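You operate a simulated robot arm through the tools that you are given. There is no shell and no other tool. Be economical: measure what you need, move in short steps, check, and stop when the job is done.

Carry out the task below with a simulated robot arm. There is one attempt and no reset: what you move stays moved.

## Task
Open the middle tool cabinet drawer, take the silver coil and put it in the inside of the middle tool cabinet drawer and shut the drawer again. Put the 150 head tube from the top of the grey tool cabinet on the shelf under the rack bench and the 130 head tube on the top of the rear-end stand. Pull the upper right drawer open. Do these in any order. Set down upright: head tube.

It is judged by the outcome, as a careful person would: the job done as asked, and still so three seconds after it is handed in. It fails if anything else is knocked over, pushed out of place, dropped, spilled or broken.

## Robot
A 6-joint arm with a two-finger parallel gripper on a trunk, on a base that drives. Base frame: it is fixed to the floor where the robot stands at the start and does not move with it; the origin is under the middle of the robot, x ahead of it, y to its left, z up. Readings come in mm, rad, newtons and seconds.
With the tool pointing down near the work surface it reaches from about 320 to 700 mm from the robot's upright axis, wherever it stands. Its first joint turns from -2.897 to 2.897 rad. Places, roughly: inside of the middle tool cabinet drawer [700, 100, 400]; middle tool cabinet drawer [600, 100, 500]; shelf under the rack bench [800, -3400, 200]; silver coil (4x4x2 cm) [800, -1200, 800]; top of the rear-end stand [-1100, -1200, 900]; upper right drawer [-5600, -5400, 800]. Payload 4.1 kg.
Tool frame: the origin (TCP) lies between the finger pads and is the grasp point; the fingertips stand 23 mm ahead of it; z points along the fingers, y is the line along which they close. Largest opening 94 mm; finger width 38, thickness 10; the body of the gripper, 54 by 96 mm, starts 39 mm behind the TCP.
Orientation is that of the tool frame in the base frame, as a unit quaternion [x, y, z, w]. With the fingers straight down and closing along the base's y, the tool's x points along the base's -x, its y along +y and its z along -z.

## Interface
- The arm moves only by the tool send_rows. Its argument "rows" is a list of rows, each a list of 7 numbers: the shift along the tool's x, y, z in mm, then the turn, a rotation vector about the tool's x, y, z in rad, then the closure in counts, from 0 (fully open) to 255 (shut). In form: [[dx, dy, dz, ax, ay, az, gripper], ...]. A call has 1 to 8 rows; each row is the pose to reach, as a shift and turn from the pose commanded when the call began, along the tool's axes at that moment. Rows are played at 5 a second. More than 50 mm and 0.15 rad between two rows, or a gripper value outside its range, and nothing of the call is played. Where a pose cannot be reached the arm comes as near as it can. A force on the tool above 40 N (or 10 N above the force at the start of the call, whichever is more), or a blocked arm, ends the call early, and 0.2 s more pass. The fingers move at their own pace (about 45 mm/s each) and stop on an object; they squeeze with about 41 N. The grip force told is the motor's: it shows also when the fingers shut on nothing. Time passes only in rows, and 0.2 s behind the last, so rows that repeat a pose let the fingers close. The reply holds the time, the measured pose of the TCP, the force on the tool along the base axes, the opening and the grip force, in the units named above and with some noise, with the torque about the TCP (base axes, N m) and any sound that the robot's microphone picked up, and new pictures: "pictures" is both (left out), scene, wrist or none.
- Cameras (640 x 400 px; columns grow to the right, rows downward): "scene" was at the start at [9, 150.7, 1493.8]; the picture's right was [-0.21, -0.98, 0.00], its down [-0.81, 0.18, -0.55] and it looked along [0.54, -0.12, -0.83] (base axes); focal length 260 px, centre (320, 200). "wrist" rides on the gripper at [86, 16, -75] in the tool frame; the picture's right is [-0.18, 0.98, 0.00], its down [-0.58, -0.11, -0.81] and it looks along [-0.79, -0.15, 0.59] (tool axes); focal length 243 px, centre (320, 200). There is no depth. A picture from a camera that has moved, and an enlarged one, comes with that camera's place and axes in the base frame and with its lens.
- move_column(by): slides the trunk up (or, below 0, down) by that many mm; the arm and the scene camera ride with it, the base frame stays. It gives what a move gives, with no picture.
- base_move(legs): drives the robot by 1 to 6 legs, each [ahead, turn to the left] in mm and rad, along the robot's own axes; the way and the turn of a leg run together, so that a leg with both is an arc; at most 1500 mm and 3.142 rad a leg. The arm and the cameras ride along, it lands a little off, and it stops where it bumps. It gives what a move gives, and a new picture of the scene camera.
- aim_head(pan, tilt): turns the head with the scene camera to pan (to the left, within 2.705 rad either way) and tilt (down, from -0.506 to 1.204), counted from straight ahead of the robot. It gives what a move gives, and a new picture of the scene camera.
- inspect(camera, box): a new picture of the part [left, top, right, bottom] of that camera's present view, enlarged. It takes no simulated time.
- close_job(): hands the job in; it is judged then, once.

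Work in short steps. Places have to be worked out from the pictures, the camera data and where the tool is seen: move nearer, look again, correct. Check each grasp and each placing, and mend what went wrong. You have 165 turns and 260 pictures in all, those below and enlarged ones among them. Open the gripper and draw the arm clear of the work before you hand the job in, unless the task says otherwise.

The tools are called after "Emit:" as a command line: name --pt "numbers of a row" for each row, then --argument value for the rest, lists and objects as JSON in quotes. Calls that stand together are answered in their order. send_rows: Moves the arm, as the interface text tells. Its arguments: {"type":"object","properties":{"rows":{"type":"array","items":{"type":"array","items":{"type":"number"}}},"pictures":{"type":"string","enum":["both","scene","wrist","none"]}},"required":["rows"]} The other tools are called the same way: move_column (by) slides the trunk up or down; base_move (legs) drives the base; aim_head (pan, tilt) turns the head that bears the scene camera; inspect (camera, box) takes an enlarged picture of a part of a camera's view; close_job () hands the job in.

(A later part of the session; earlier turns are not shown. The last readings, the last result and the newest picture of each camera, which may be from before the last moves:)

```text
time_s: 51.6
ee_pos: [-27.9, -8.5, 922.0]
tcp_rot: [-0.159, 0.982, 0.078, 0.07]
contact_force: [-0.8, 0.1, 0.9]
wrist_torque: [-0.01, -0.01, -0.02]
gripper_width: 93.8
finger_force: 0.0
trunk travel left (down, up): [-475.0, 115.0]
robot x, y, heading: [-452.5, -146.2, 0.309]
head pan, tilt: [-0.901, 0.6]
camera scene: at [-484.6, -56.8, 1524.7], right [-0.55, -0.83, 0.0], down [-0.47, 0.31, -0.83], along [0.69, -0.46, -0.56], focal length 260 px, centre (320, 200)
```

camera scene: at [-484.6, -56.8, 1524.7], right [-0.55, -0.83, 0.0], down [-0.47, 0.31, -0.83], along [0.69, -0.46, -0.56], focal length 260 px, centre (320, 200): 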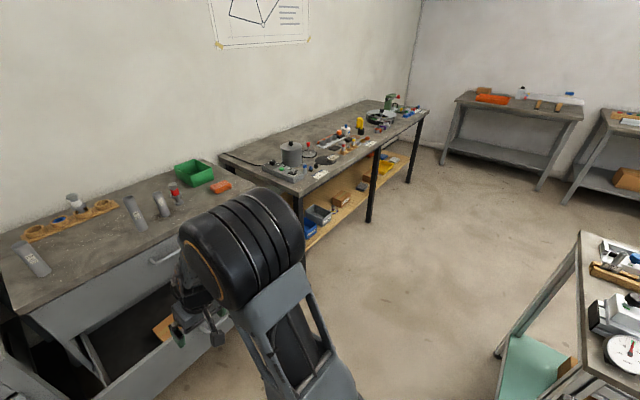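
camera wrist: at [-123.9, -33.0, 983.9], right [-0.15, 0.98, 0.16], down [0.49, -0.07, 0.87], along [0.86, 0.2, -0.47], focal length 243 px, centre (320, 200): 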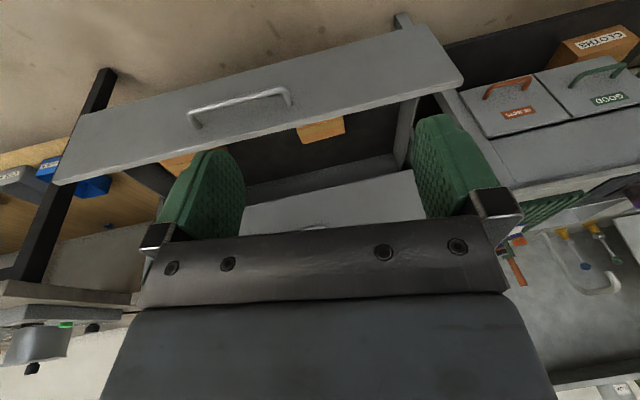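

Arm is tucked at about 450 mm, tool nearly down. I enlarge the bench to find the silver coil.

Emit:
inspect --camera "scene" --box '[260, 80, 440, 200]'

Emit:
inspect --camera "scene" --box '[430, 60, 640, 230]'

```text
3.33 times, centred on (350, 140) of scene
camera zoom: at [-484.6, -56.8, 1524.7], right [-0.55, -0.83, 0.0], down [-0.47, 0.31, -0.83], along [0.69, -0.46, -0.56], focal length 866 px, centre (220, 400)
```

zoom: 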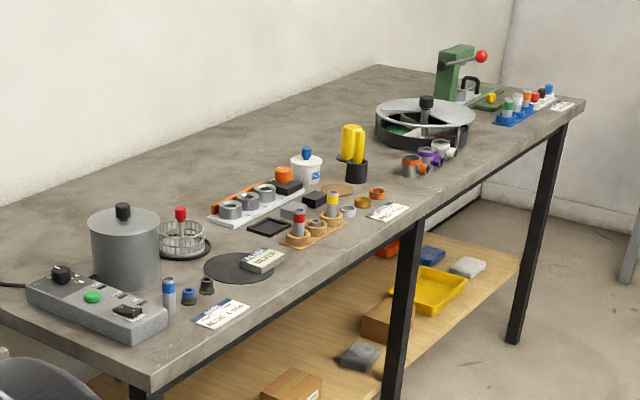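

```text
2.35 times, centred on (535, 145) of scene
camera zoom: at [-484.6, -56.8, 1524.7], right [-0.55, -0.83, 0.0], down [-0.47, 0.31, -0.83], along [0.69, -0.46, -0.56], focal length 611 px, centre (-186, 329)
```

zoom: 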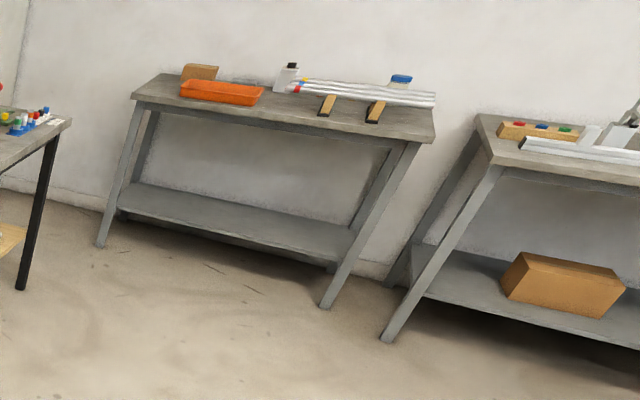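

The silver ring at the zoom's (348,211) projects to about (806,-1249), matching the coil's place. I raise the trunk fully and drive diagonally along the bench to face it.

Emit:
move_column --by 110

Emit:
base_move --legs '[[0, -1.365], [1430, 0], [0, 1.365]]'

Emit:
aim_head --pan 0.0 --tilt 0.9

```text
time_s: 53.0
ee_pos: [-28.4, -9.1, 1031.9]
tcp_rot: [-0.159, 0.982, 0.078, 0.069]
contact_force: [-0.4, 0.0, 0.6]
wrist_torque: [0.0, 0.05, 0.02]
gripper_width: 94.1
finger_force: 0.1
trunk travel left (down, up): [-585.0, 5.0]
robot x, y, heading: [-446.8, -146.4, 0.315]
head pan, tilt: [-0.901, 0.6]
```

```text
time_s: 66.8
ee_pos: [659.3, -1252.7, 1033.5]
tcp_rot: [-0.157, 0.982, 0.078, 0.068]
contact_force: [-1.0, -0.5, 0.8]
wrist_torque: [0.03, -0.02, 0.02]
gripper_width: 94.1
finger_force: 0.1
trunk travel left (down, up): [-585.0, 5.0]
robot x, y, heading: [234.5, -1390.2, 0.311]
head pan, tilt: [-0.901, 0.6]
camera scene: at [202.9, -1298.9, 1634.7], right [-0.56, -0.83, 0.0], down [-0.47, 0.31, -0.83], along [0.69, -0.46, -0.56], focal length 260 px, centre (320, 200)
```

scene: 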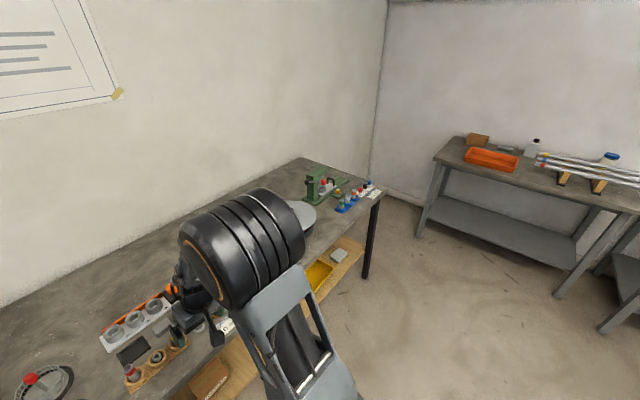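

```text
time_s: 68.0
ee_pos: [658.3, -1252.0, 1032.0]
tcp_rot: [-0.158, 0.982, 0.077, 0.069]
contact_force: [0.4, -0.1, 1.2]
wrist_torque: [0.01, 0.02, -0.01]
gripper_width: 94.0
finger_force: 0.0
trunk travel left (down, up): [-585.0, 5.0]
robot x, y, heading: [236.5, -1391.0, 0.313]
head pan, tilt: [0.0, 0.901]
camera scene: at [201.4, -1226.8, 1610.0], right [0.3, -0.95, 0.0], down [-0.75, -0.24, -0.62], along [0.59, 0.19, -0.78], focal length 260 px, centre (320, 200)
```

scene: 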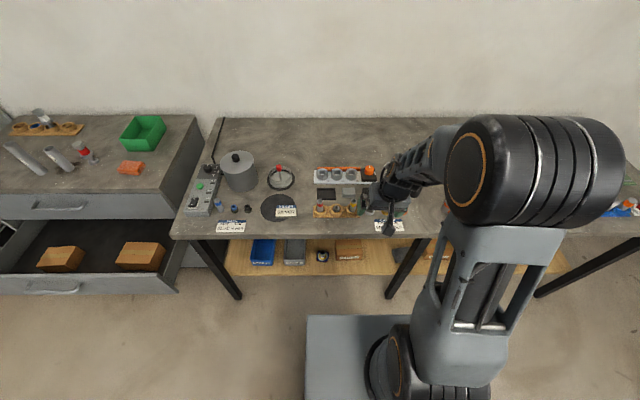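

Positioned facing the bench. Look with the wrist and an enlarged scene for the coil near the gripper.

Emit:
inspect --camera "scene" --box '[260, 130, 460, 260]'

Emit:
inspect --camera "wrist" --box '[0, 0, 640, 400]'

```text
3.08 times, centred on (360, 195) of scene
camera zoom: at [201.4, -1226.8, 1610.0], right [0.3, -0.95, 0.0], down [-0.75, -0.24, -0.62], along [0.59, 0.19, -0.78], focal length 799 px, centre (197, 215)
```

zoom: 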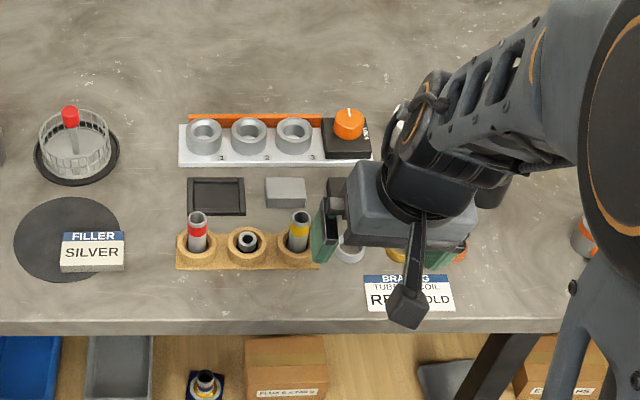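

```text
1.00 times, centred on (320, 200) of wrist (not enlarged: the box is as wide or as high as the picture)
camera zoom: at [563.8, -1276.2, 1093.6], right [-0.14, 0.98, 0.16], down [0.49, -0.07, 0.87], along [0.86, 0.2, -0.47], focal length 243 px, centre (320, 200)
```

zoom: 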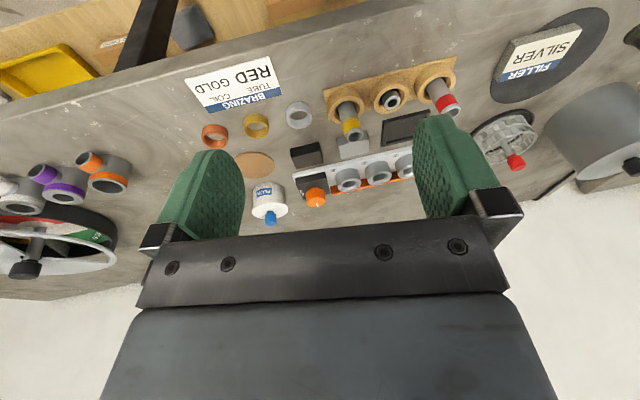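

The coil sits at about (817,-1227), with gold and copper coils beside it. There is room front and back, so I will close along the depth direction: rotate the tool -90° and move above it.

Emit:
send_rows --pt "-18 -5 10 -0.002 0.021 -0.143 0" --pt "-35 -10 20 -0.004 0.042 -0.286 0" --pt "-53 -15 30 -0.006 0.063 -0.429 0" --pt "-70 -20 40 -0.008 0.084 -0.572 0" --pt "-88 -25 50 -0.01 0.105 -0.715 0" --pt "-105 -30 60 -0.012 0.126 -0.858 0" --pt "-123 -35 70 -0.014 0.147 -1.0 0" --pt "-141 -41 80 -0.016 0.168 -1.143 0" --pictures "none"

```text
time_s: 69.8
ee_pos: [786.0, -1241.5, 949.0]
tcp_rot: [-0.668, 0.738, 0.065, 0.066]
contact_force: [1.0, 1.2, 0.3]
wrist_torque: [-0.03, 0.0, 0.02]
gripper_width: 94.3
finger_force: 0.1
out of reach, approached as far as the arm can: row 2, 3, 4, 5, 6, 7, 8
trunk travel left (down, up): [-585.0, 5.0]
robot x, y, heading: [241.9, -1388.3, 0.311]
head pan, tilt: [0.0, 0.901]
```

The arm is at its limit with the trunk this high; I lower the trunk 70 mm and then finish the rotation.

Emit:
move_column --by -70

Emit:
send_rows --pt "0 0 0 0 0 -0.14 81" --pt "0 0 0 0 0 -0.28 81" --pt "0 0 0 0 0 -0.42 81" --pictures "both"

```text
time_s: 70.9
ee_pos: [785.3, -1242.7, 879.6]
tcp_rot: [-0.666, 0.74, 0.065, 0.067]
contact_force: [-0.3, 0.7, 0.1]
wrist_torque: [-0.01, -0.02, 0.0]
gripper_width: 93.9
finger_force: 0.1
trunk travel left (down, up): [-515.0, 75.0]
robot x, y, heading: [238.0, -1387.7, 0.308]
head pan, tilt: [0.0, 0.901]
```

```text
time_s: 71.7
ee_pos: [785.5, -1242.4, 879.5]
tcp_rot: [0.807, -0.583, -0.05, -0.079]
contact_force: [0.5, -0.9, 0.3]
wrist_torque: [0.03, 0.0, 0.0]
gripper_width: 64.0
finger_force: 0.0
trunk travel left (down, up): [-515.0, 75.0]
robot x, y, heading: [237.5, -1389.1, 0.31]
head pan, tilt: [0.0, 0.901]
camera scene: at [201.4, -1226.8, 1539.9], right [0.31, -0.95, 0.0], down [-0.75, -0.24, -0.62], along [0.59, 0.19, -0.78], focal length 260 px, centre (320, 200)
camera wrist: at [796.1, -1341.9, 936.4], right [-0.99, -0.13, -0.04], down [-0.09, 0.43, 0.9], along [-0.1, 0.89, -0.43], focal length 243 px, centre (320, 200)
```

scene: 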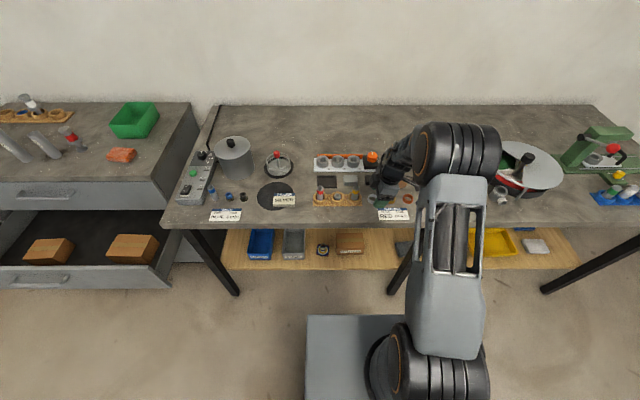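
wrist: 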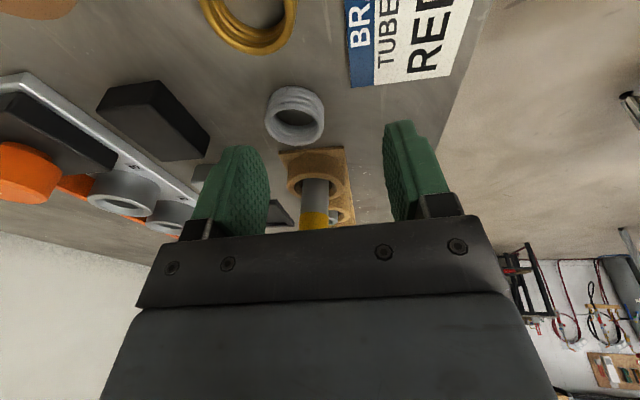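

Combining both views, the coil is at about (801,-1227) and the bench top near z 813. I straighten the tool and centre above the coil.

Emit:
send_rows --pt "-4 -9 5 -0.035 0.087 0 81" --pt "-8 -19 11 -0.07 0.174 0.005 81" --pt "-8 -19 11 -0.07 0.174 0.005 81" --pictures "wrist"

```text
time_s: 72.5
ee_pos: [785.4, -1242.2, 879.4]
tcp_rot: [0.806, -0.584, -0.048, -0.078]
contact_force: [-0.2, -0.5, -0.5]
wrist_torque: [0.01, 0.05, -0.03]
gripper_width: 64.2
finger_force: 0.0
out of reach, approached as far as the arm can: row 1, 2, 3
trunk travel left (down, up): [-515.0, 75.0]
robot x, y, heading: [237.3, -1389.5, 0.307]
head pan, tilt: [0.0, 0.901]
camera wrist: at [795.9, -1342.0, 936.3], right [-0.99, -0.13, -0.04], down [-0.09, 0.43, 0.9], along [-0.1, 0.9, -0.43], focal length 243 px, centre (320, 200)
```

wrist: 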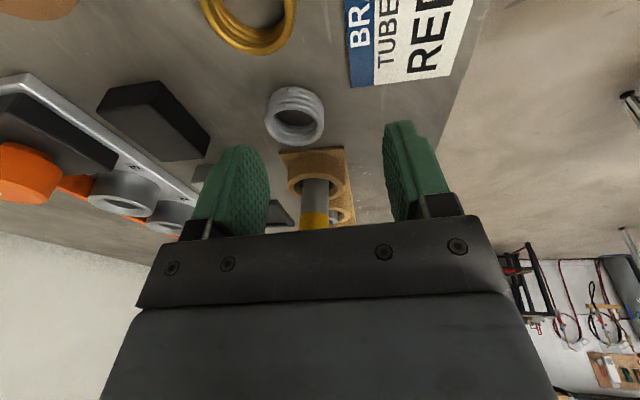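

The shoulder is too high for this pose. I lift the TCP with the arm and straighten, then lower the trunk.

Emit:
send_rows --pt "0 0 -35 0 0 0 81" --pt "0 0 -70 0 0 0 81" --pt "0 0 -105 -0.035 0.087 0 81" --pt "0 0 -140 -0.07 0.174 0.005 81" --pt "0 0 -140 -0.07 0.174 0.005 81" --pictures "none"

Emit:
move_column --by -140

```text
time_s: 73.7
ee_pos: [758.8, -1274.7, 977.7]
tcp_rot: [0.803, -0.586, -0.054, -0.093]
contact_force: [0.4, -0.8, -0.9]
wrist_torque: [-0.03, 0.05, 0.01]
gripper_width: 64.0
finger_force: 0.0
out of reach, approached as far as the arm can: row 2, 3, 4, 5
trunk travel left (down, up): [-515.0, 75.0]
robot x, y, heading: [234.4, -1390.9, 0.307]
head pan, tilt: [0.0, 0.901]
```

```text
time_s: 75.2
ee_pos: [761.3, -1273.1, 851.2]
tcp_rot: [0.803, -0.585, -0.045, -0.101]
contact_force: [-2.6, -1.3, 15.4]
wrist_torque: [0.45, -0.55, 0.0]
gripper_width: 63.3
finger_force: 0.0
trunk travel left (down, up): [-379.0, 211.0]
robot x, y, heading: [238.3, -1388.3, 0.311]
head pan, tilt: [0.0, 0.901]
stopped: the force on the tool passed its limit at 58 N (the readings are from after the stop); the commanded pose is now the measured one
```

Contact stopped it: the TCP drifted toward the gold coil. I raise the trunk at once and look.

Emit:
move_column --by 60

Emit:
inspect --camera "wrist" --box '[0, 0, 640, 400]'

Emit:
inspect --camera "scene" --box '[280, 130, 480, 250]'

```text
time_s: 76.2
ee_pos: [760.8, -1272.6, 907.4]
tcp_rot: [0.804, -0.585, -0.048, -0.099]
contact_force: [0.0, -0.2, 0.0]
wrist_torque: [0.02, 0.0, 0.0]
gripper_width: 64.3
finger_force: 0.0
trunk travel left (down, up): [-439.0, 151.0]
robot x, y, heading: [236.8, -1388.3, 0.312]
head pan, tilt: [0.0, 0.901]
```

```text
1.00 times, centred on (320, 200) of wrist (not enlarged: the box is as wide or as high as the picture)
camera zoom: at [769.7, -1374.6, 962.2], right [-0.99, -0.12, -0.07], down [-0.11, 0.4, 0.91], along [-0.08, 0.91, -0.41], focal length 243 px, centre (320, 200)
```

zoom: 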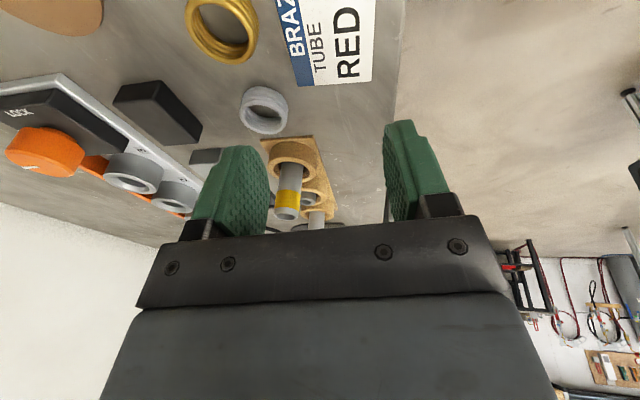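

```text
3.20 times, centred on (380, 190) of scene
camera zoom: at [201.3, -1226.8, 1463.8], right [0.31, -0.95, 0.0], down [-0.75, -0.24, -0.62], along [0.59, 0.19, -0.78], focal length 831 px, centre (128, 232)
```

zoom: 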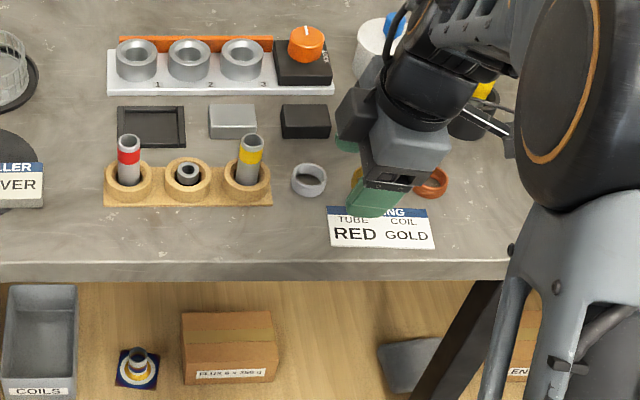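

Nothing looks displaced, and both views give the coil at (806,-1226). To escape this poor wrist posture, I raise the trunk and go back to the neutral tool-down yaw, nearer and higher.

Emit:
move_column --by 100

Emit:
send_rows --pt "-3 11 -16 0.006 0.021 0.143 81" --pt "-6 22 -32 0.013 0.043 0.286 81" --pt "-9 33 -48 0.019 0.064 0.429 81" --pt "-12 44 -64 0.026 0.085 0.572 81" --pt "-15 55 -80 0.032 0.107 0.715 81" --pt "-18 66 -96 0.039 0.128 0.858 81" --pt "-21 77 -112 0.045 0.149 1.0 81" --pt "-24 87 -127 0.052 0.171 1.143 81" --pictures "none"

Emit:
move_column --by -200

```text
time_s: 77.6
ee_pos: [761.3, -1273.3, 1008.0]
tcp_rot: [0.803, -0.585, -0.048, -0.099]
contact_force: [-0.3, -0.3, -0.7]
wrist_torque: [0.01, -0.02, -0.01]
gripper_width: 64.2
finger_force: 0.0
trunk travel left (down, up): [-539.0, 51.0]
robot x, y, heading: [238.1, -1387.9, 0.309]
head pan, tilt: [0.0, 0.901]
```

```text
time_s: 79.4
ee_pos: [660.6, -1314.7, 1090.5]
tcp_rot: [-0.356, 0.927, 0.093, 0.073]
contact_force: [-0.4, -0.3, 0.0]
wrist_torque: [-0.02, -0.02, -0.02]
gripper_width: 63.8
finger_force: 0.1
out of reach, approached as far as the arm can: row 1, 2, 3, 4, 5, 6, 7, 8
trunk travel left (down, up): [-539.0, 51.0]
robot x, y, heading: [235.9, -1391.9, 0.311]
head pan, tilt: [0.0, 0.901]
```

```text
time_s: 81.5
ee_pos: [661.0, -1314.6, 889.3]
tcp_rot: [-0.358, 0.926, 0.093, 0.073]
contact_force: [-0.7, 0.3, -0.9]
wrist_torque: [-0.03, 0.01, -0.02]
gripper_width: 64.1
finger_force: 0.1
trunk travel left (down, up): [-339.0, 251.0]
robot x, y, heading: [238.5, -1389.5, 0.309]
head pan, tilt: [0.0, 0.901]
```

The limit is clearly the height relative to the shoulder: tool-down needs the arm higher relative to the trunk. I lift 100 mm with the arm and straighten.

Emit:
send_rows --pt "-5 3 -24 0.04 0.044 0.105 81" --pt "-10 6 -48 0.08 0.087 0.21 81" --pt "-15 9 -72 0.12 0.13 0.316 81" --pt "-20 12 -97 0.163 0.175 0.422 81" --pictures "none"

```text
time_s: 82.5
ee_pos: [657.6, -1312.4, 953.1]
tcp_rot: [-0.154, 0.98, 0.126, 0.03]
contact_force: [0.3, 0.4, -0.4]
wrist_torque: [0.0, 0.0, -0.03]
gripper_width: 64.0
finger_force: 0.1
out of reach, approached as far as the arm can: row 1, 2, 3, 4
trunk travel left (down, up): [-339.0, 251.0]
robot x, y, heading: [238.1, -1388.5, 0.315]
head pan, tilt: [0.0, 0.901]
```

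I move toward the exact relative pose that worked before (450 ahead, 0 left, higher).

Emit:
send_rows --pt "-8 18 -11 0.06 0.025 0 81" --pt "-16 35 -21 0.12 0.05 0 81" --pt "-24 52 -31 0.18 0.075 0 81" --pt "-32 70 -42 0.24 0.099 0 81" --pictures "scene"

```text
time_s: 83.5
ee_pos: [659.4, -1231.4, 1000.3]
tcp_rot: [-0.149, 0.979, 0.135, -0.003]
contact_force: [-0.8, -0.4, 0.0]
wrist_torque: [0.01, 0.02, -0.01]
gripper_width: 64.2
finger_force: 0.1
out of reach, approached as far as the arm can: row 1, 2, 3, 4
trunk travel left (down, up): [-339.0, 251.0]
robot x, y, heading: [239.8, -1390.1, 0.311]
head pan, tilt: [0.0, 0.901]
camera scene: at [201.3, -1227.0, 1363.8], right [0.31, -0.95, 0.0], down [-0.75, -0.24, -0.62], along [0.59, 0.19, -0.78], focal length 260 px, centre (320, 200)
```

scene: 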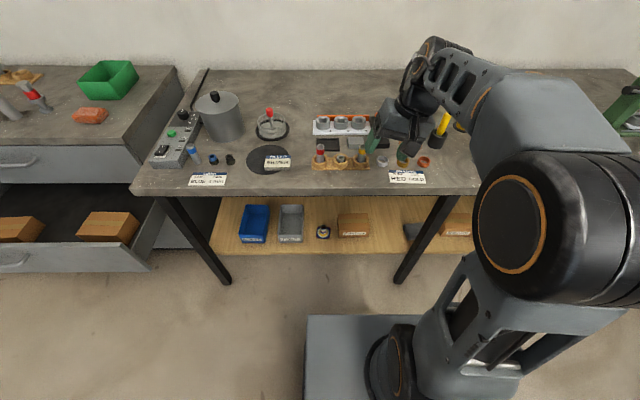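

Still tilted by ~15°. I pitch the tool up to level again (a posture that was fine), to reset the wrist, and come down from there at proper relative height.

Emit:
send_rows --pt "0 0 0 0.02 -0.14 0 0" --pt "0 0 0 0.04 -0.28 0 0" --pt "0 0 0 0.06 -0.42 0 0" --pt "0 0 0 0.08 -0.56 0 0" --pt "0 0 0 0.1 -0.7 0 0" --pt "0 0 0 0.12 -0.84 0 0" --pt "0 0 0 0.14 -0.98 0 0" --pt "0 0 0 0.16 -1.12 0 0" --pictures "scene"

```text
time_s: 85.3
ee_pos: [657.8, -1233.3, 997.9]
tcp_rot: [-0.054, 0.838, 0.12, 0.529]
contact_force: [-0.1, -1.3, -0.3]
wrist_torque: [-0.02, 0.01, 0.03]
gripper_width: 94.1
finger_force: 0.0
out of reach, approached as far as the arm can: row 4, 5, 6, 7
trunk travel left (down, up): [-339.0, 251.0]
robot x, y, heading: [236.0, -1385.7, 0.311]
head pan, tilt: [0.0, 0.901]
camera scene: at [201.1, -1226.8, 1363.8], right [0.31, -0.95, 0.0], down [-0.75, -0.24, -0.62], along [0.59, 0.19, -0.78], focal length 260 px, centre (320, 200)
```

scene: 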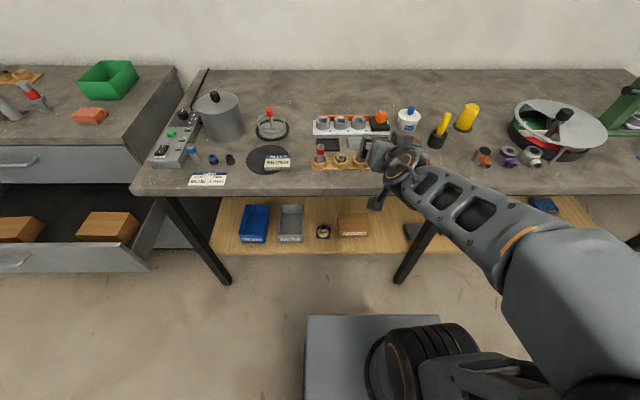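

Now reachable again. Pitch down to exact tool-down at this spot (450 ahead, relative height as before).

Emit:
send_rows --pt "0 0 0 0.009 0.143 -0.021 0" --pt "0 0 0 0.019 0.286 -0.041 0" --pt "0 0 0 0.028 0.43 -0.062 0" --pt "0 0 0 0.038 0.573 -0.082 0" --pt "0 0 0 0.047 0.716 -0.103 0" --pt "0 0 0 0.057 0.86 -0.124 0" --pt "0 0 0 0.066 1.003 -0.144 0" --pt "0 0 0 0.0757 1.146 -0.165 0" --pictures "none"

```text
time_s: 87.1
ee_pos: [658.6, -1233.1, 997.5]
tcp_rot: [-0.156, 0.988, 0.0, -0.001]
contact_force: [-0.2, 0.4, -0.1]
wrist_torque: [-0.01, -0.02, -0.01]
gripper_width: 94.2
finger_force: 0.0
out of reach, approached as far as the arm can: row 1, 2
trunk travel left (down, up): [-339.0, 251.0]
robot x, y, heading: [237.1, -1385.8, 0.31]
head pan, tilt: [0.0, 0.901]
```

Perfect tool-down. Now rotate +90° about the tool axis (fingers closing front-to-back, camera left).

Emit:
send_rows --pt "0 0 0 0 0 0.15 40" --pt "0 0 0 0 0 0.3 81" --pt "0 0 0 0 0 0.45 81" --pt "0 0 0 0 0 0.6 81" --pt "0 0 0 0 0 0.75 81" --pt "0 0 0 0 0 0.9 81" --pt "0 0 0 0 0 1.05 81" --pt "0 0 0 0 0 1.2 81" --pictures "none"

Emit:
send_rows --pt "0 0 0 0 0 0.15 81" --pt "0 0 0 0 0 0.3 81" --pt "0 0 0 0 0 0.37 81" --pictures "none"

```text
time_s: 88.9
ee_pos: [657.9, -1232.9, 998.3]
tcp_rot: [0.43, 0.903, -0.001, 0.0]
contact_force: [-0.4, 0.6, 0.5]
wrist_torque: [0.01, 0.02, 0.01]
gripper_width: 63.9
finger_force: 0.0
trunk travel left (down, up): [-339.0, 251.0]
robot x, y, heading: [240.1, -1389.8, 0.31]
head pan, tilt: [0.0, 0.901]
```

```text
time_s: 89.7
ee_pos: [658.7, -1233.9, 997.3]
tcp_rot: [0.587, 0.809, 0.0, 0.001]
contact_force: [0.2, -0.1, -0.4]
wrist_torque: [0.01, 0.0, 0.01]
gripper_width: 64.1
finger_force: 0.1
trunk travel left (down, up): [-339.0, 251.0]
robot x, y, heading: [235.4, -1387.5, 0.308]
head pan, tilt: [0.0, 0.901]
```

Reached exactly. Move forward over the coil (143 forward, 38 right), then lower the trunk 100 mm and look.

Emit:
send_rows --pt "-9 36 0 0 0 0 81" --pt "-19 71 0 0 0 0 81" --pt "-28 107 0 0 0 0 81" --pt "-38 143 0 0 0 0 81" --pictures "none"

Emit:
move_column --by -100

Emit:
inspect --camera "wrist" --box '[0, 0, 640, 400]'

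Emit:
inspect --camera "scene" --box '[280, 90, 480, 210]'

```text
time_s: 90.7
ee_pos: [807.4, -1227.1, 997.8]
tcp_rot: [0.587, 0.809, -0.001, 0.0]
contact_force: [-0.5, -1.0, -0.3]
wrist_torque: [0.0, -0.01, 0.03]
gripper_width: 64.0
finger_force: 0.0
trunk travel left (down, up): [-339.0, 251.0]
robot x, y, heading: [237.8, -1387.3, 0.313]
head pan, tilt: [0.0, 0.901]
```

```text
time_s: 92.1
ee_pos: [807.3, -1227.4, 897.8]
tcp_rot: [0.587, 0.81, -0.001, 0.001]
contact_force: [1.2, 0.0, -0.1]
wrist_torque: [-0.02, 0.01, 0.01]
gripper_width: 64.3
finger_force: 0.1
trunk travel left (down, up): [-239.0, 351.0]
robot x, y, heading: [236.5, -1394.9, 0.31]
head pan, tilt: [0.0, 0.901]
```

```text
1.00 times, centred on (320, 200) of wrist (not enlarged: the box is as wide or as high as the picture)
camera zoom: at [795.1, -1139.9, 972.2], right [0.99, 0.13, 0.0], down [0.08, -0.59, 0.81], along [0.11, -0.8, -0.59], focal length 243 px, centre (320, 200)
```

zoom: 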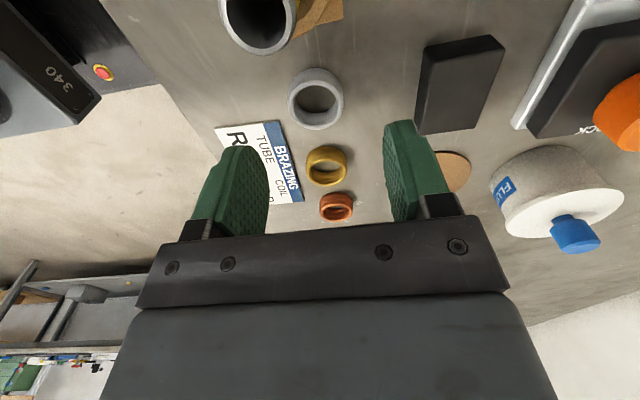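

```text
3.20 times, centred on (380, 150) of scene
camera zoom: at [201.3, -1226.8, 1263.9], right [0.31, -0.95, 0.0], down [-0.75, -0.24, -0.62], along [0.59, 0.19, -0.78], focal length 831 px, centre (128, 360)
```

zoom: 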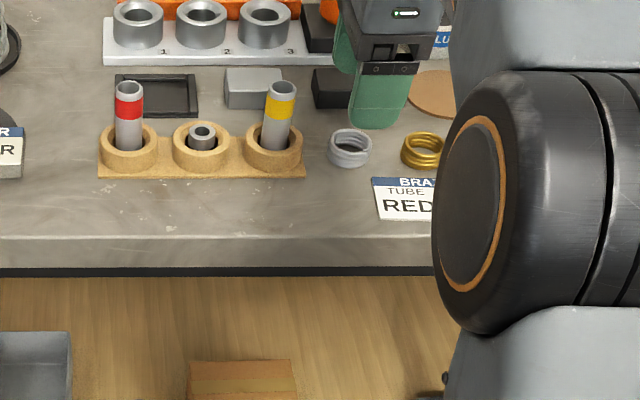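

Both views put the coil right under the TCP (807,-1227). I lower the trunk 45 mm and check the alignment.

Emit:
move_column --by -45

Emit:
inspect --camera "wrist" --box '[0, 0, 640, 400]'

Emit:
inspect --camera "scene" --box '[340, 80, 440, 160]'

```text
time_s: 92.9
ee_pos: [806.6, -1227.2, 852.0]
tcp_rot: [0.588, 0.809, 0.0, 0.0]
contact_force: [-0.1, 0.6, 0.6]
wrist_torque: [0.01, 0.01, -0.01]
gripper_width: 64.1
finger_force: 0.0
trunk travel left (down, up): [-194.0, 396.0]
robot x, y, heading: [235.9, -1391.8, 0.31]
head pan, tilt: [0.0, 0.901]
```

```text
1.00 times, centred on (320, 200) of wrist (not enlarged: the box is as wide or as high as the picture)
camera zoom: at [795.1, -1139.9, 927.1], right [0.99, 0.13, 0.0], down [0.08, -0.59, 0.81], along [0.11, -0.8, -0.59], focal length 243 px, centre (320, 200)
```

zoom: 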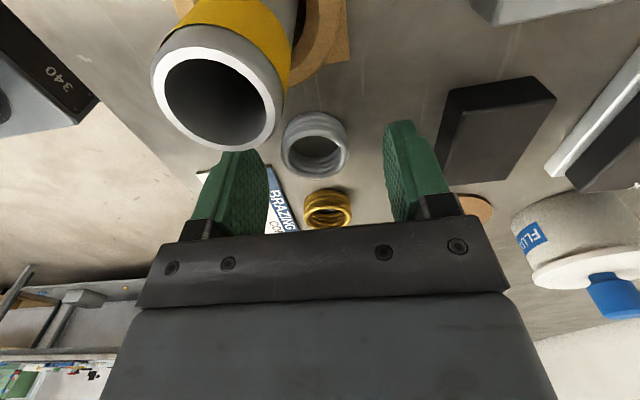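

```text
5.00 times, centred on (390, 120) of scene
camera zoom: at [201.2, -1226.8, 1218.8], right [0.31, -0.95, 0.0], down [-0.75, -0.24, -0.62], along [0.59, 0.19, -0.78], focal length 1299 px, centre (-30, 600)
```

zoom: 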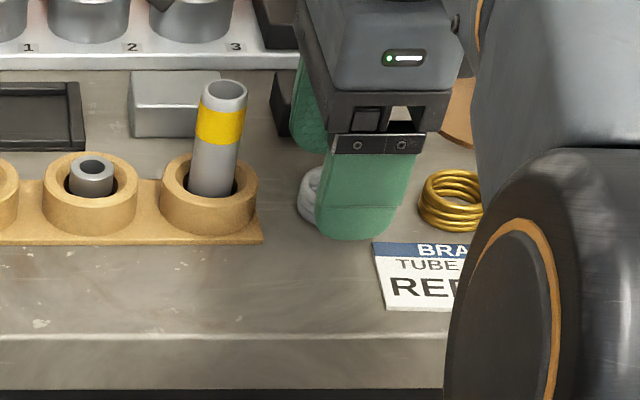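

Aligned (within ~3 mm). Lower 11 mm with the arm and close on the coil.

Emit:
send_rows --pt "0 0 6 0 0 0 81" --pt "0 0 11 0 0 0 81" --pt "0 0 11 0 0 0 160" --pt "0 0 11 0 0 0 255" --pt "0 0 11 0 0 0 255" --pt "0 0 11 0 0 0 255" --pictures "wrist"

```text
time_s: 94.3
ee_pos: [806.0, -1227.9, 845.5]
tcp_rot: [0.587, 0.81, 0.003, 0.003]
contact_force: [-6.7, -2.1, 35.7]
wrist_torque: [-0.7, 0.69, -0.09]
gripper_width: 34.5
finger_force: 41.4
trunk travel left (down, up): [-194.0, 396.0]
robot x, y, heading: [236.4, -1390.6, 0.306]
head pan, tilt: [0.0, 0.901]
camera wrist: at [793.2, -1140.6, 919.3], right [0.99, 0.13, 0.01], down [0.07, -0.59, 0.81], along [0.11, -0.8, -0.59], focal length 243 px, centre (320, 200)
```

wrist: 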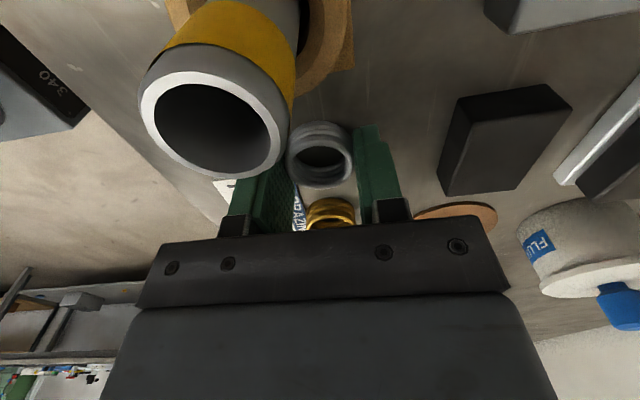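

The gripper holds something 34.5 mm wide (tips touching the bench). I lift with the trunk and check.

Emit:
move_column --by 120

Emit:
inspect --camera "wrist" --box '[0, 0, 640, 400]'

```text
time_s: 95.8
ee_pos: [806.8, -1227.0, 960.3]
tcp_rot: [0.587, 0.809, 0.0, 0.001]
contact_force: [0.6, -0.3, 0.5]
wrist_torque: [0.01, 0.01, -0.02]
gripper_width: 0.0
finger_force: 40.9
trunk travel left (down, up): [-314.0, 276.0]
robot x, y, heading: [237.7, -1388.1, 0.312]
head pan, tilt: [0.0, 0.901]
```

```text
1.00 times, centred on (320, 200) of wrist (not enlarged: the box is as wide or as high as the picture)
camera zoom: at [795.4, -1139.8, 1035.4], right [0.99, 0.13, 0.0], down [0.08, -0.59, 0.81], along [0.11, -0.8, -0.59], focal length 243 px, centre (320, 200)
```

zoom: 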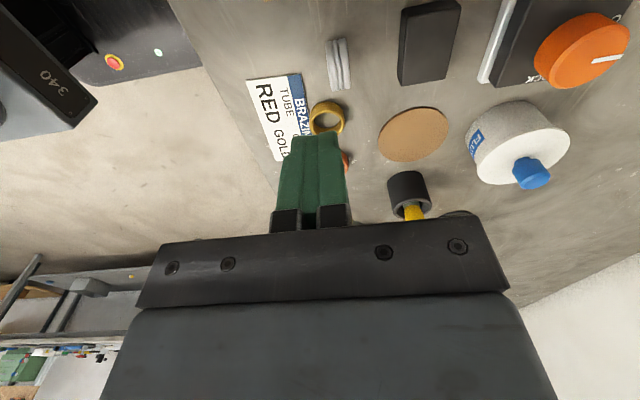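

The coil slipped out and now seems to stand on its edge near (822,-1226). Look closely before acting, since it could roll.

Emit:
inspect --camera "wrist" --box '[270, 20, 430, 120]'

Emit:
inspect --camera "scene" --box '[330, 90, 450, 200]'

```text
4.00 times, centred on (350, 70) of wrist
camera zoom: at [795.4, -1139.8, 1035.4], right [0.99, 0.13, 0.0], down [0.08, -0.59, 0.81], along [0.11, -0.8, -0.59], focal length 970 px, centre (200, 720)
```

zoom: 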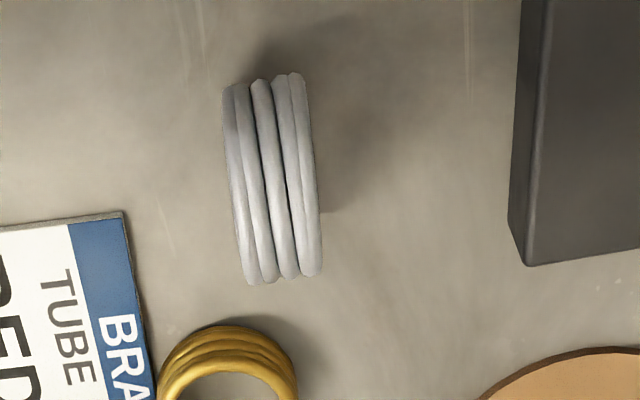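

```text
3.64 times, centred on (390, 145) of scene
camera zoom: at [201.3, -1226.8, 1338.8], right [0.31, -0.95, 0.0], down [-0.75, -0.24, -0.62], along [0.59, 0.19, -0.78], focal length 945 px, centre (66, 400)
```

zoom: 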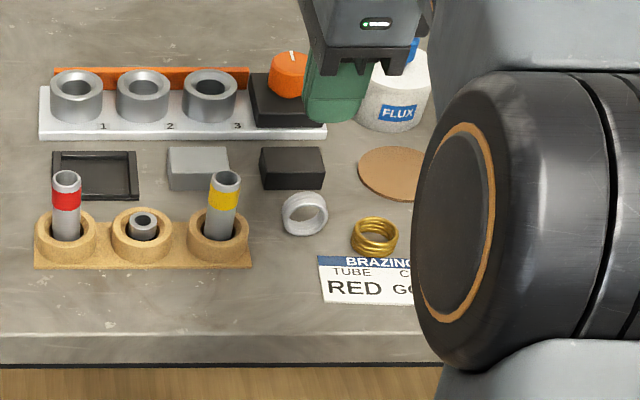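

It stands stably on edge, axis nearly along base x, centre about (819,-1226,842); bench top z≈822. I open to ~55 mm, turn the tool 0.18 rad to match its axis, shift over it, and lower the trunk.

Emit:
send_rows --pt "-1 6 0 0 0 0.09 106" --pt "-3 12 0 0 0 0.18 106" --pt "-3 12 0 0 0 0.18 106" --pt "-3 12 0 0 0 0.18 106" --pictures "none"

Emit:
move_column --by -70

Emit:
inspect --camera "wrist" --box '[160, 0, 480, 200]'

```text
time_s: 96.8
ee_pos: [820.2, -1226.6, 959.5]
tcp_rot: [0.658, 0.753, 0.0, 0.0]
contact_force: [0.5, 0.6, -0.7]
wrist_torque: [-0.01, -0.01, 0.01]
gripper_width: 55.1
finger_force: 0.1
trunk travel left (down, up): [-314.0, 276.0]
robot x, y, heading: [233.1, -1390.4, 0.314]
head pan, tilt: [0.0, 0.901]
```

```text
time_s: 97.9
ee_pos: [819.9, -1225.2, 890.8]
tcp_rot: [0.658, 0.753, 0.001, 0.001]
contact_force: [0.5, 0.3, 0.5]
wrist_torque: [0.02, -0.04, 0.03]
gripper_width: 55.0
finger_force: 0.1
trunk travel left (down, up): [-244.0, 346.0]
robot x, y, heading: [239.1, -1390.2, 0.309]
head pan, tilt: [0.0, 0.901]
```

```text
2.00 times, centred on (320, 100) of wrist
camera zoom: at [824.0, -1137.9, 965.3], right [1.0, -0.05, 0.0], down [-0.03, -0.59, 0.81], along [-0.04, -0.81, -0.59], focal length 485 px, centre (320, 400)
```

zoom: 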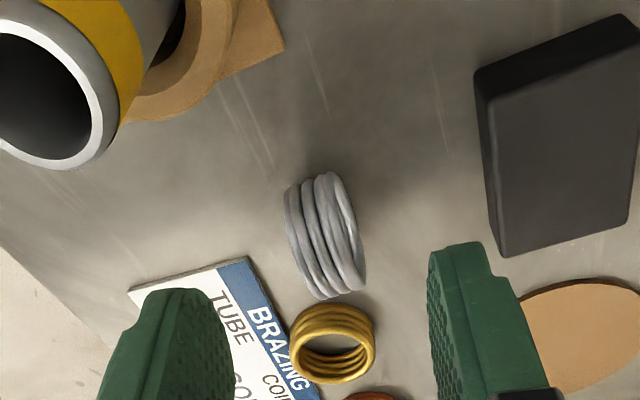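

The coil is centred between the fingers' lines and its axis matches the closing direction. Lower 42 mm with the trunk and close.

Emit:
move_column --by -42

Emit:
send_rows --pt "0 0 0 0 0 0 160" --pt "0 0 0 0 0 0 220" --pt "0 0 0 0 0 0 255" --pt "0 0 0 0 0 0 255" --pt "0 0 0 0 0 0 255" --pictures "wrist"

```text
time_s: 98.8
ee_pos: [819.8, -1227.0, 848.8]
tcp_rot: [0.657, 0.754, 0.001, 0.001]
contact_force: [1.5, -0.8, -0.2]
wrist_torque: [0.01, 0.0, 0.0]
gripper_width: 54.9
finger_force: 0.0
trunk travel left (down, up): [-202.0, 388.0]
robot x, y, heading: [237.0, -1390.5, 0.312]
head pan, tilt: [0.0, 0.901]
```

```text
time_s: 100.0
ee_pos: [819.7, -1226.1, 849.7]
tcp_rot: [0.657, 0.754, 0.001, 0.001]
contact_force: [-0.1, -0.3, -0.4]
wrist_torque: [0.01, 0.03, 0.0]
gripper_width: 15.6
finger_force: 41.0
trunk travel left (down, up): [-202.0, 388.0]
robot x, y, heading: [235.9, -1390.4, 0.312]
head pan, tilt: [0.0, 0.901]
camera wrist: at [824.0, -1137.9, 923.3], right [1.0, -0.05, 0.0], down [-0.03, -0.59, 0.81], along [-0.04, -0.81, -0.59], focal length 243 px, centre (320, 200)
```

wrist: 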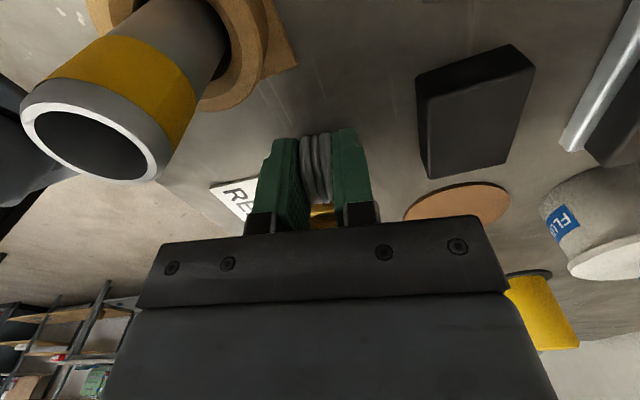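

Held firmly at 15.6 mm across its faces. Lift with the trunk and confirm.

Emit:
move_column --by 180

Emit:
inspect --camera "wrist" --box '[0, 0, 640, 400]'

```text
time_s: 102.0
ee_pos: [820.7, -1225.4, 1029.1]
tcp_rot: [0.658, 0.753, -0.001, 0.0]
contact_force: [0.0, -0.8, -0.1]
wrist_torque: [0.04, -0.02, 0.01]
gripper_width: 15.7
finger_force: 40.8
trunk travel left (down, up): [-382.0, 208.0]
robot x, y, heading: [240.0, -1387.3, 0.31]
head pan, tilt: [0.0, 0.901]
```

```text
1.00 times, centred on (320, 200) of wrist (not enlarged: the box is as wide or as high as the picture)
camera zoom: at [824.1, -1137.9, 1103.1], right [1.0, -0.05, 0.0], down [-0.03, -0.59, 0.81], along [-0.04, -0.81, -0.59], focal length 243 px, centre (320, 200)
```

zoom: 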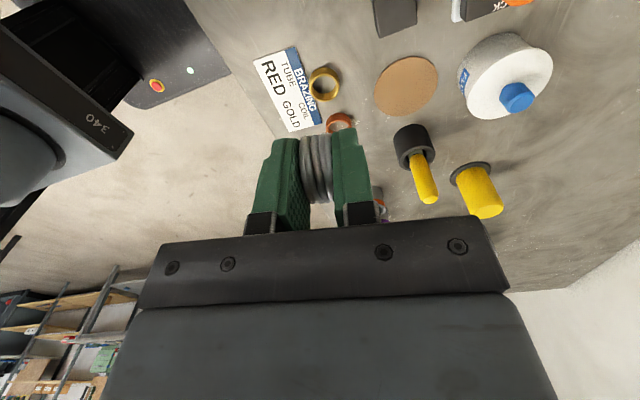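

The coil is held. I raise a bit more and drive back along the cabinet to the open drawer.

Emit:
move_column --by 60

Emit:
base_move --legs '[[0, 1.575], [1225, 0], [0, -1.571]]'

Emit:
aim_head --pan -0.05 --tilt 0.95

```text
time_s: 103.0
ee_pos: [820.5, -1225.6, 1089.1]
tcp_rot: [0.658, 0.753, 0.0, 0.001]
contact_force: [0.3, 0.6, -1.1]
wrist_torque: [0.01, 0.0, 0.04]
gripper_width: 15.5
finger_force: 41.2
trunk travel left (down, up): [-442.0, 148.0]
robot x, y, heading: [234.4, -1385.3, 0.307]
head pan, tilt: [0.0, 0.901]
```

```text
time_s: 116.7
ee_pos: [428.1, -46.0, 1088.8]
tcp_rot: [0.642, 0.767, 0.0, -0.001]
contact_force: [0.4, 0.8, -0.5]
wrist_torque: [0.03, -0.04, 0.02]
gripper_width: 15.6
finger_force: 41.0
trunk travel left (down, up): [-442.0, 148.0]
robot x, y, heading: [-148.2, -231.2, 0.348]
head pan, tilt: [0.0, 0.901]
camera scene: at [-189.1, -71.7, 1466.8], right [0.34, -0.94, 0.0], down [-0.74, -0.27, -0.62], along [0.58, 0.21, -0.78], focal length 260 px, centre (320, 200)
```

scene: 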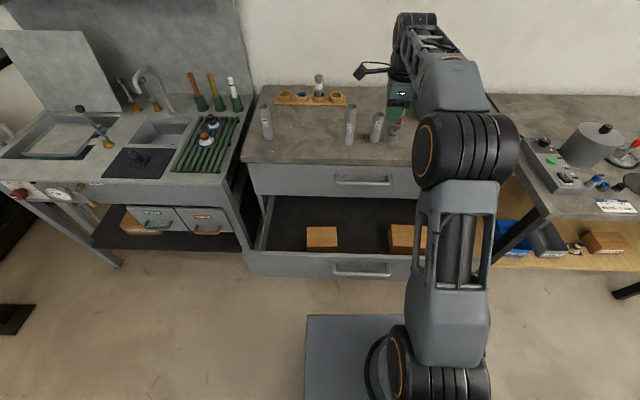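

```text
time_s: 117.4
ee_pos: [428.5, -46.8, 1089.2]
tcp_rot: [0.642, 0.767, -0.001, 0.001]
contact_force: [0.0, 0.0, -0.6]
wrist_torque: [0.0, -0.01, 0.0]
gripper_width: 15.8
finger_force: 41.3
trunk travel left (down, up): [-442.0, 148.0]
robot x, y, heading: [-143.9, -230.9, 0.356]
head pan, tilt: [-0.051, 0.949]
camera scene: at [-190.6, -76.0, 1463.2], right [0.3, -0.96, 0.0], down [-0.78, -0.24, -0.58], along [0.56, 0.17, -0.81], focal length 260 px, centre (320, 200)
```

scene: 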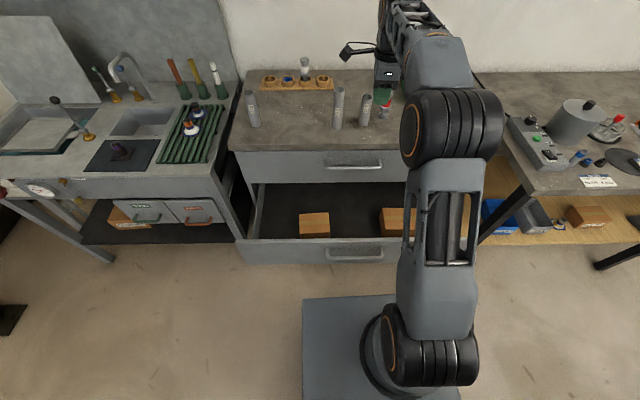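

The drawer shows two boxes with a ~200 mm gap between them; the target is u≈340 in that gap, about (372,-42). I move back there and lower the trunk to just above the panel.

Emit:
send_rows --pt "7 -27 0 0 0 0 255" --pt "15 -55 0 0 0 0 255" --pictures "none"

Emit:
move_column --by -370

Emit:
inspect --camera "wrist" --box '[0, 0, 640, 400]'

Emit:
inspect --camera "scene" --box '[200, 30, 520, 230]'

```text
time_s: 118.0
ee_pos: [371.0, -40.8, 1090.5]
tcp_rot: [0.642, 0.767, 0.0, 0.001]
contact_force: [-0.8, -0.1, -0.7]
wrist_torque: [0.0, -0.03, 0.01]
gripper_width: 15.7
finger_force: 40.8
trunk travel left (down, up): [-442.0, 148.0]
robot x, y, heading: [-149.4, -235.1, 0.352]
head pan, tilt: [-0.051, 0.949]
```

```text
time_s: 121.5
ee_pos: [373.0, -40.1, 719.9]
tcp_rot: [0.642, 0.766, -0.001, 0.001]
contact_force: [-0.2, -0.2, -0.6]
wrist_torque: [0.03, 0.0, -0.02]
gripper_width: 15.7
finger_force: 41.5
trunk travel left (down, up): [-72.0, 518.0]
robot x, y, heading: [-144.1, -230.3, 0.352]
head pan, tilt: [-0.051, 0.949]
```

```text
1.00 times, centred on (320, 200) of wrist (not enlarged: the box is as wide or as high as the picture)
camera zoom: at [372.8, 47.4, 794.2], right [1.0, -0.01, 0.0], down [-0.01, -0.59, 0.81], along [-0.01, -0.81, -0.59], focal length 243 px, centre (320, 200)
```

zoom: 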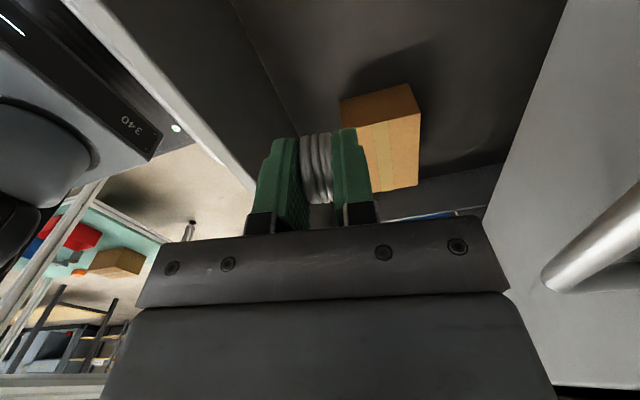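

```text
2.00 times, centred on (360, 130) of scene
camera zoom: at [-190.6, -76.0, 1093.2], right [0.3, -0.96, 0.0], down [-0.78, -0.24, -0.58], along [0.56, 0.17, -0.81], focal length 520 px, centre (240, 340)
```

zoom: 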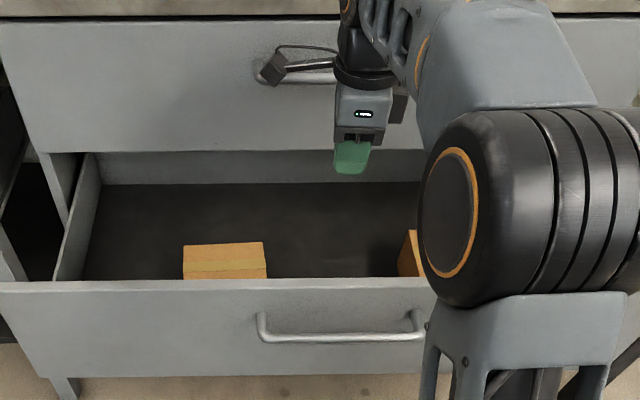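

Position looks right: over the gap, clear of the top handle. Lower the last 70 mm of trunk, then continue with the arm.

Emit:
move_column --by -70

Emit:
send_rows --pt "0 0 15 0 0 0 255" --pt "0 0 30 0 0 0 255" --pt "0 0 45 0 0 0 255" --pt "0 0 60 0 0 0 255" --pictures "both"

```text
time_s: 122.6
ee_pos: [373.3, -41.0, 650.6]
tcp_rot: [0.642, 0.767, 0.0, 0.002]
contact_force: [0.4, 0.3, -0.8]
wrist_torque: [0.01, 0.01, -0.05]
gripper_width: 15.6
finger_force: 42.0
trunk travel left (down, up): [-2.0, 588.0]
robot x, y, heading: [-148.4, -232.9, 0.351]
head pan, tilt: [-0.051, 0.949]
```

```text
time_s: 123.6
ee_pos: [373.3, -40.0, 588.8]
tcp_rot: [0.642, 0.766, 0.0, 0.001]
contact_force: [0.5, 0.4, -0.4]
wrist_torque: [-0.01, 0.02, 0.0]
gripper_width: 15.9
finger_force: 41.1
trunk travel left (down, up): [-2.0, 588.0]
robot x, y, heading: [-149.1, -231.5, 0.351]
head pan, tilt: [-0.051, 0.949]
camera scene: at [-190.7, -76.0, 1023.2], right [0.3, -0.96, 0.0], down [-0.78, -0.24, -0.58], along [0.56, 0.17, -0.81], focal length 260 px, centre (320, 200)
camera wrist: at [373.8, 47.9, 663.5], right [1.0, -0.01, 0.0], down [-0.01, -0.59, 0.81], along [-0.01, -0.81, -0.59], focal length 243 px, centre (320, 200)
```

scene: 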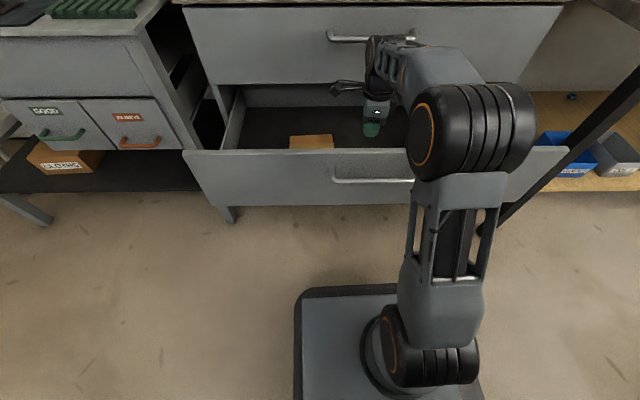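
wrist: 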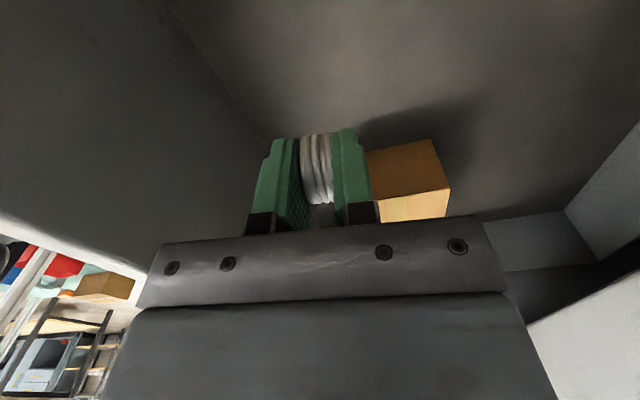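

Fine so far. Continue down gently, watching for contact of the coil with the drawer floor.

Emit:
send_rows --pt "0 0 12 0 0 0 255" --pt "0 0 24 0 0 0 255" --pt "0 0 36 0 0 0 255" --pt "0 0 48 0 0 0 255" --pictures "wrist"

```text
time_s: 124.6
ee_pos: [373.7, -39.1, 541.2]
tcp_rot: [0.642, 0.767, 0.0, 0.001]
contact_force: [-0.2, -0.1, -0.6]
wrist_torque: [0.01, -0.01, 0.01]
gripper_width: 15.8
finger_force: 41.0
trunk travel left (down, up): [-2.0, 588.0]
robot x, y, heading: [-146.6, -230.5, 0.352]
head pan, tilt: [-0.051, 0.949]
camera wrist: at [373.1, 48.2, 615.7], right [1.0, -0.01, 0.0], down [-0.01, -0.59, 0.81], along [-0.01, -0.81, -0.59], focal length 243 px, centre (320, 200)
```

wrist: 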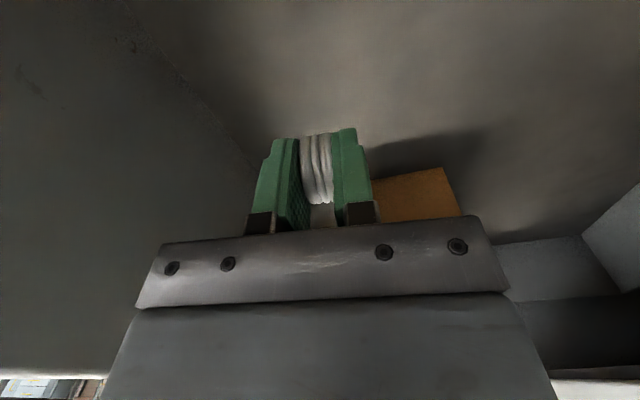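

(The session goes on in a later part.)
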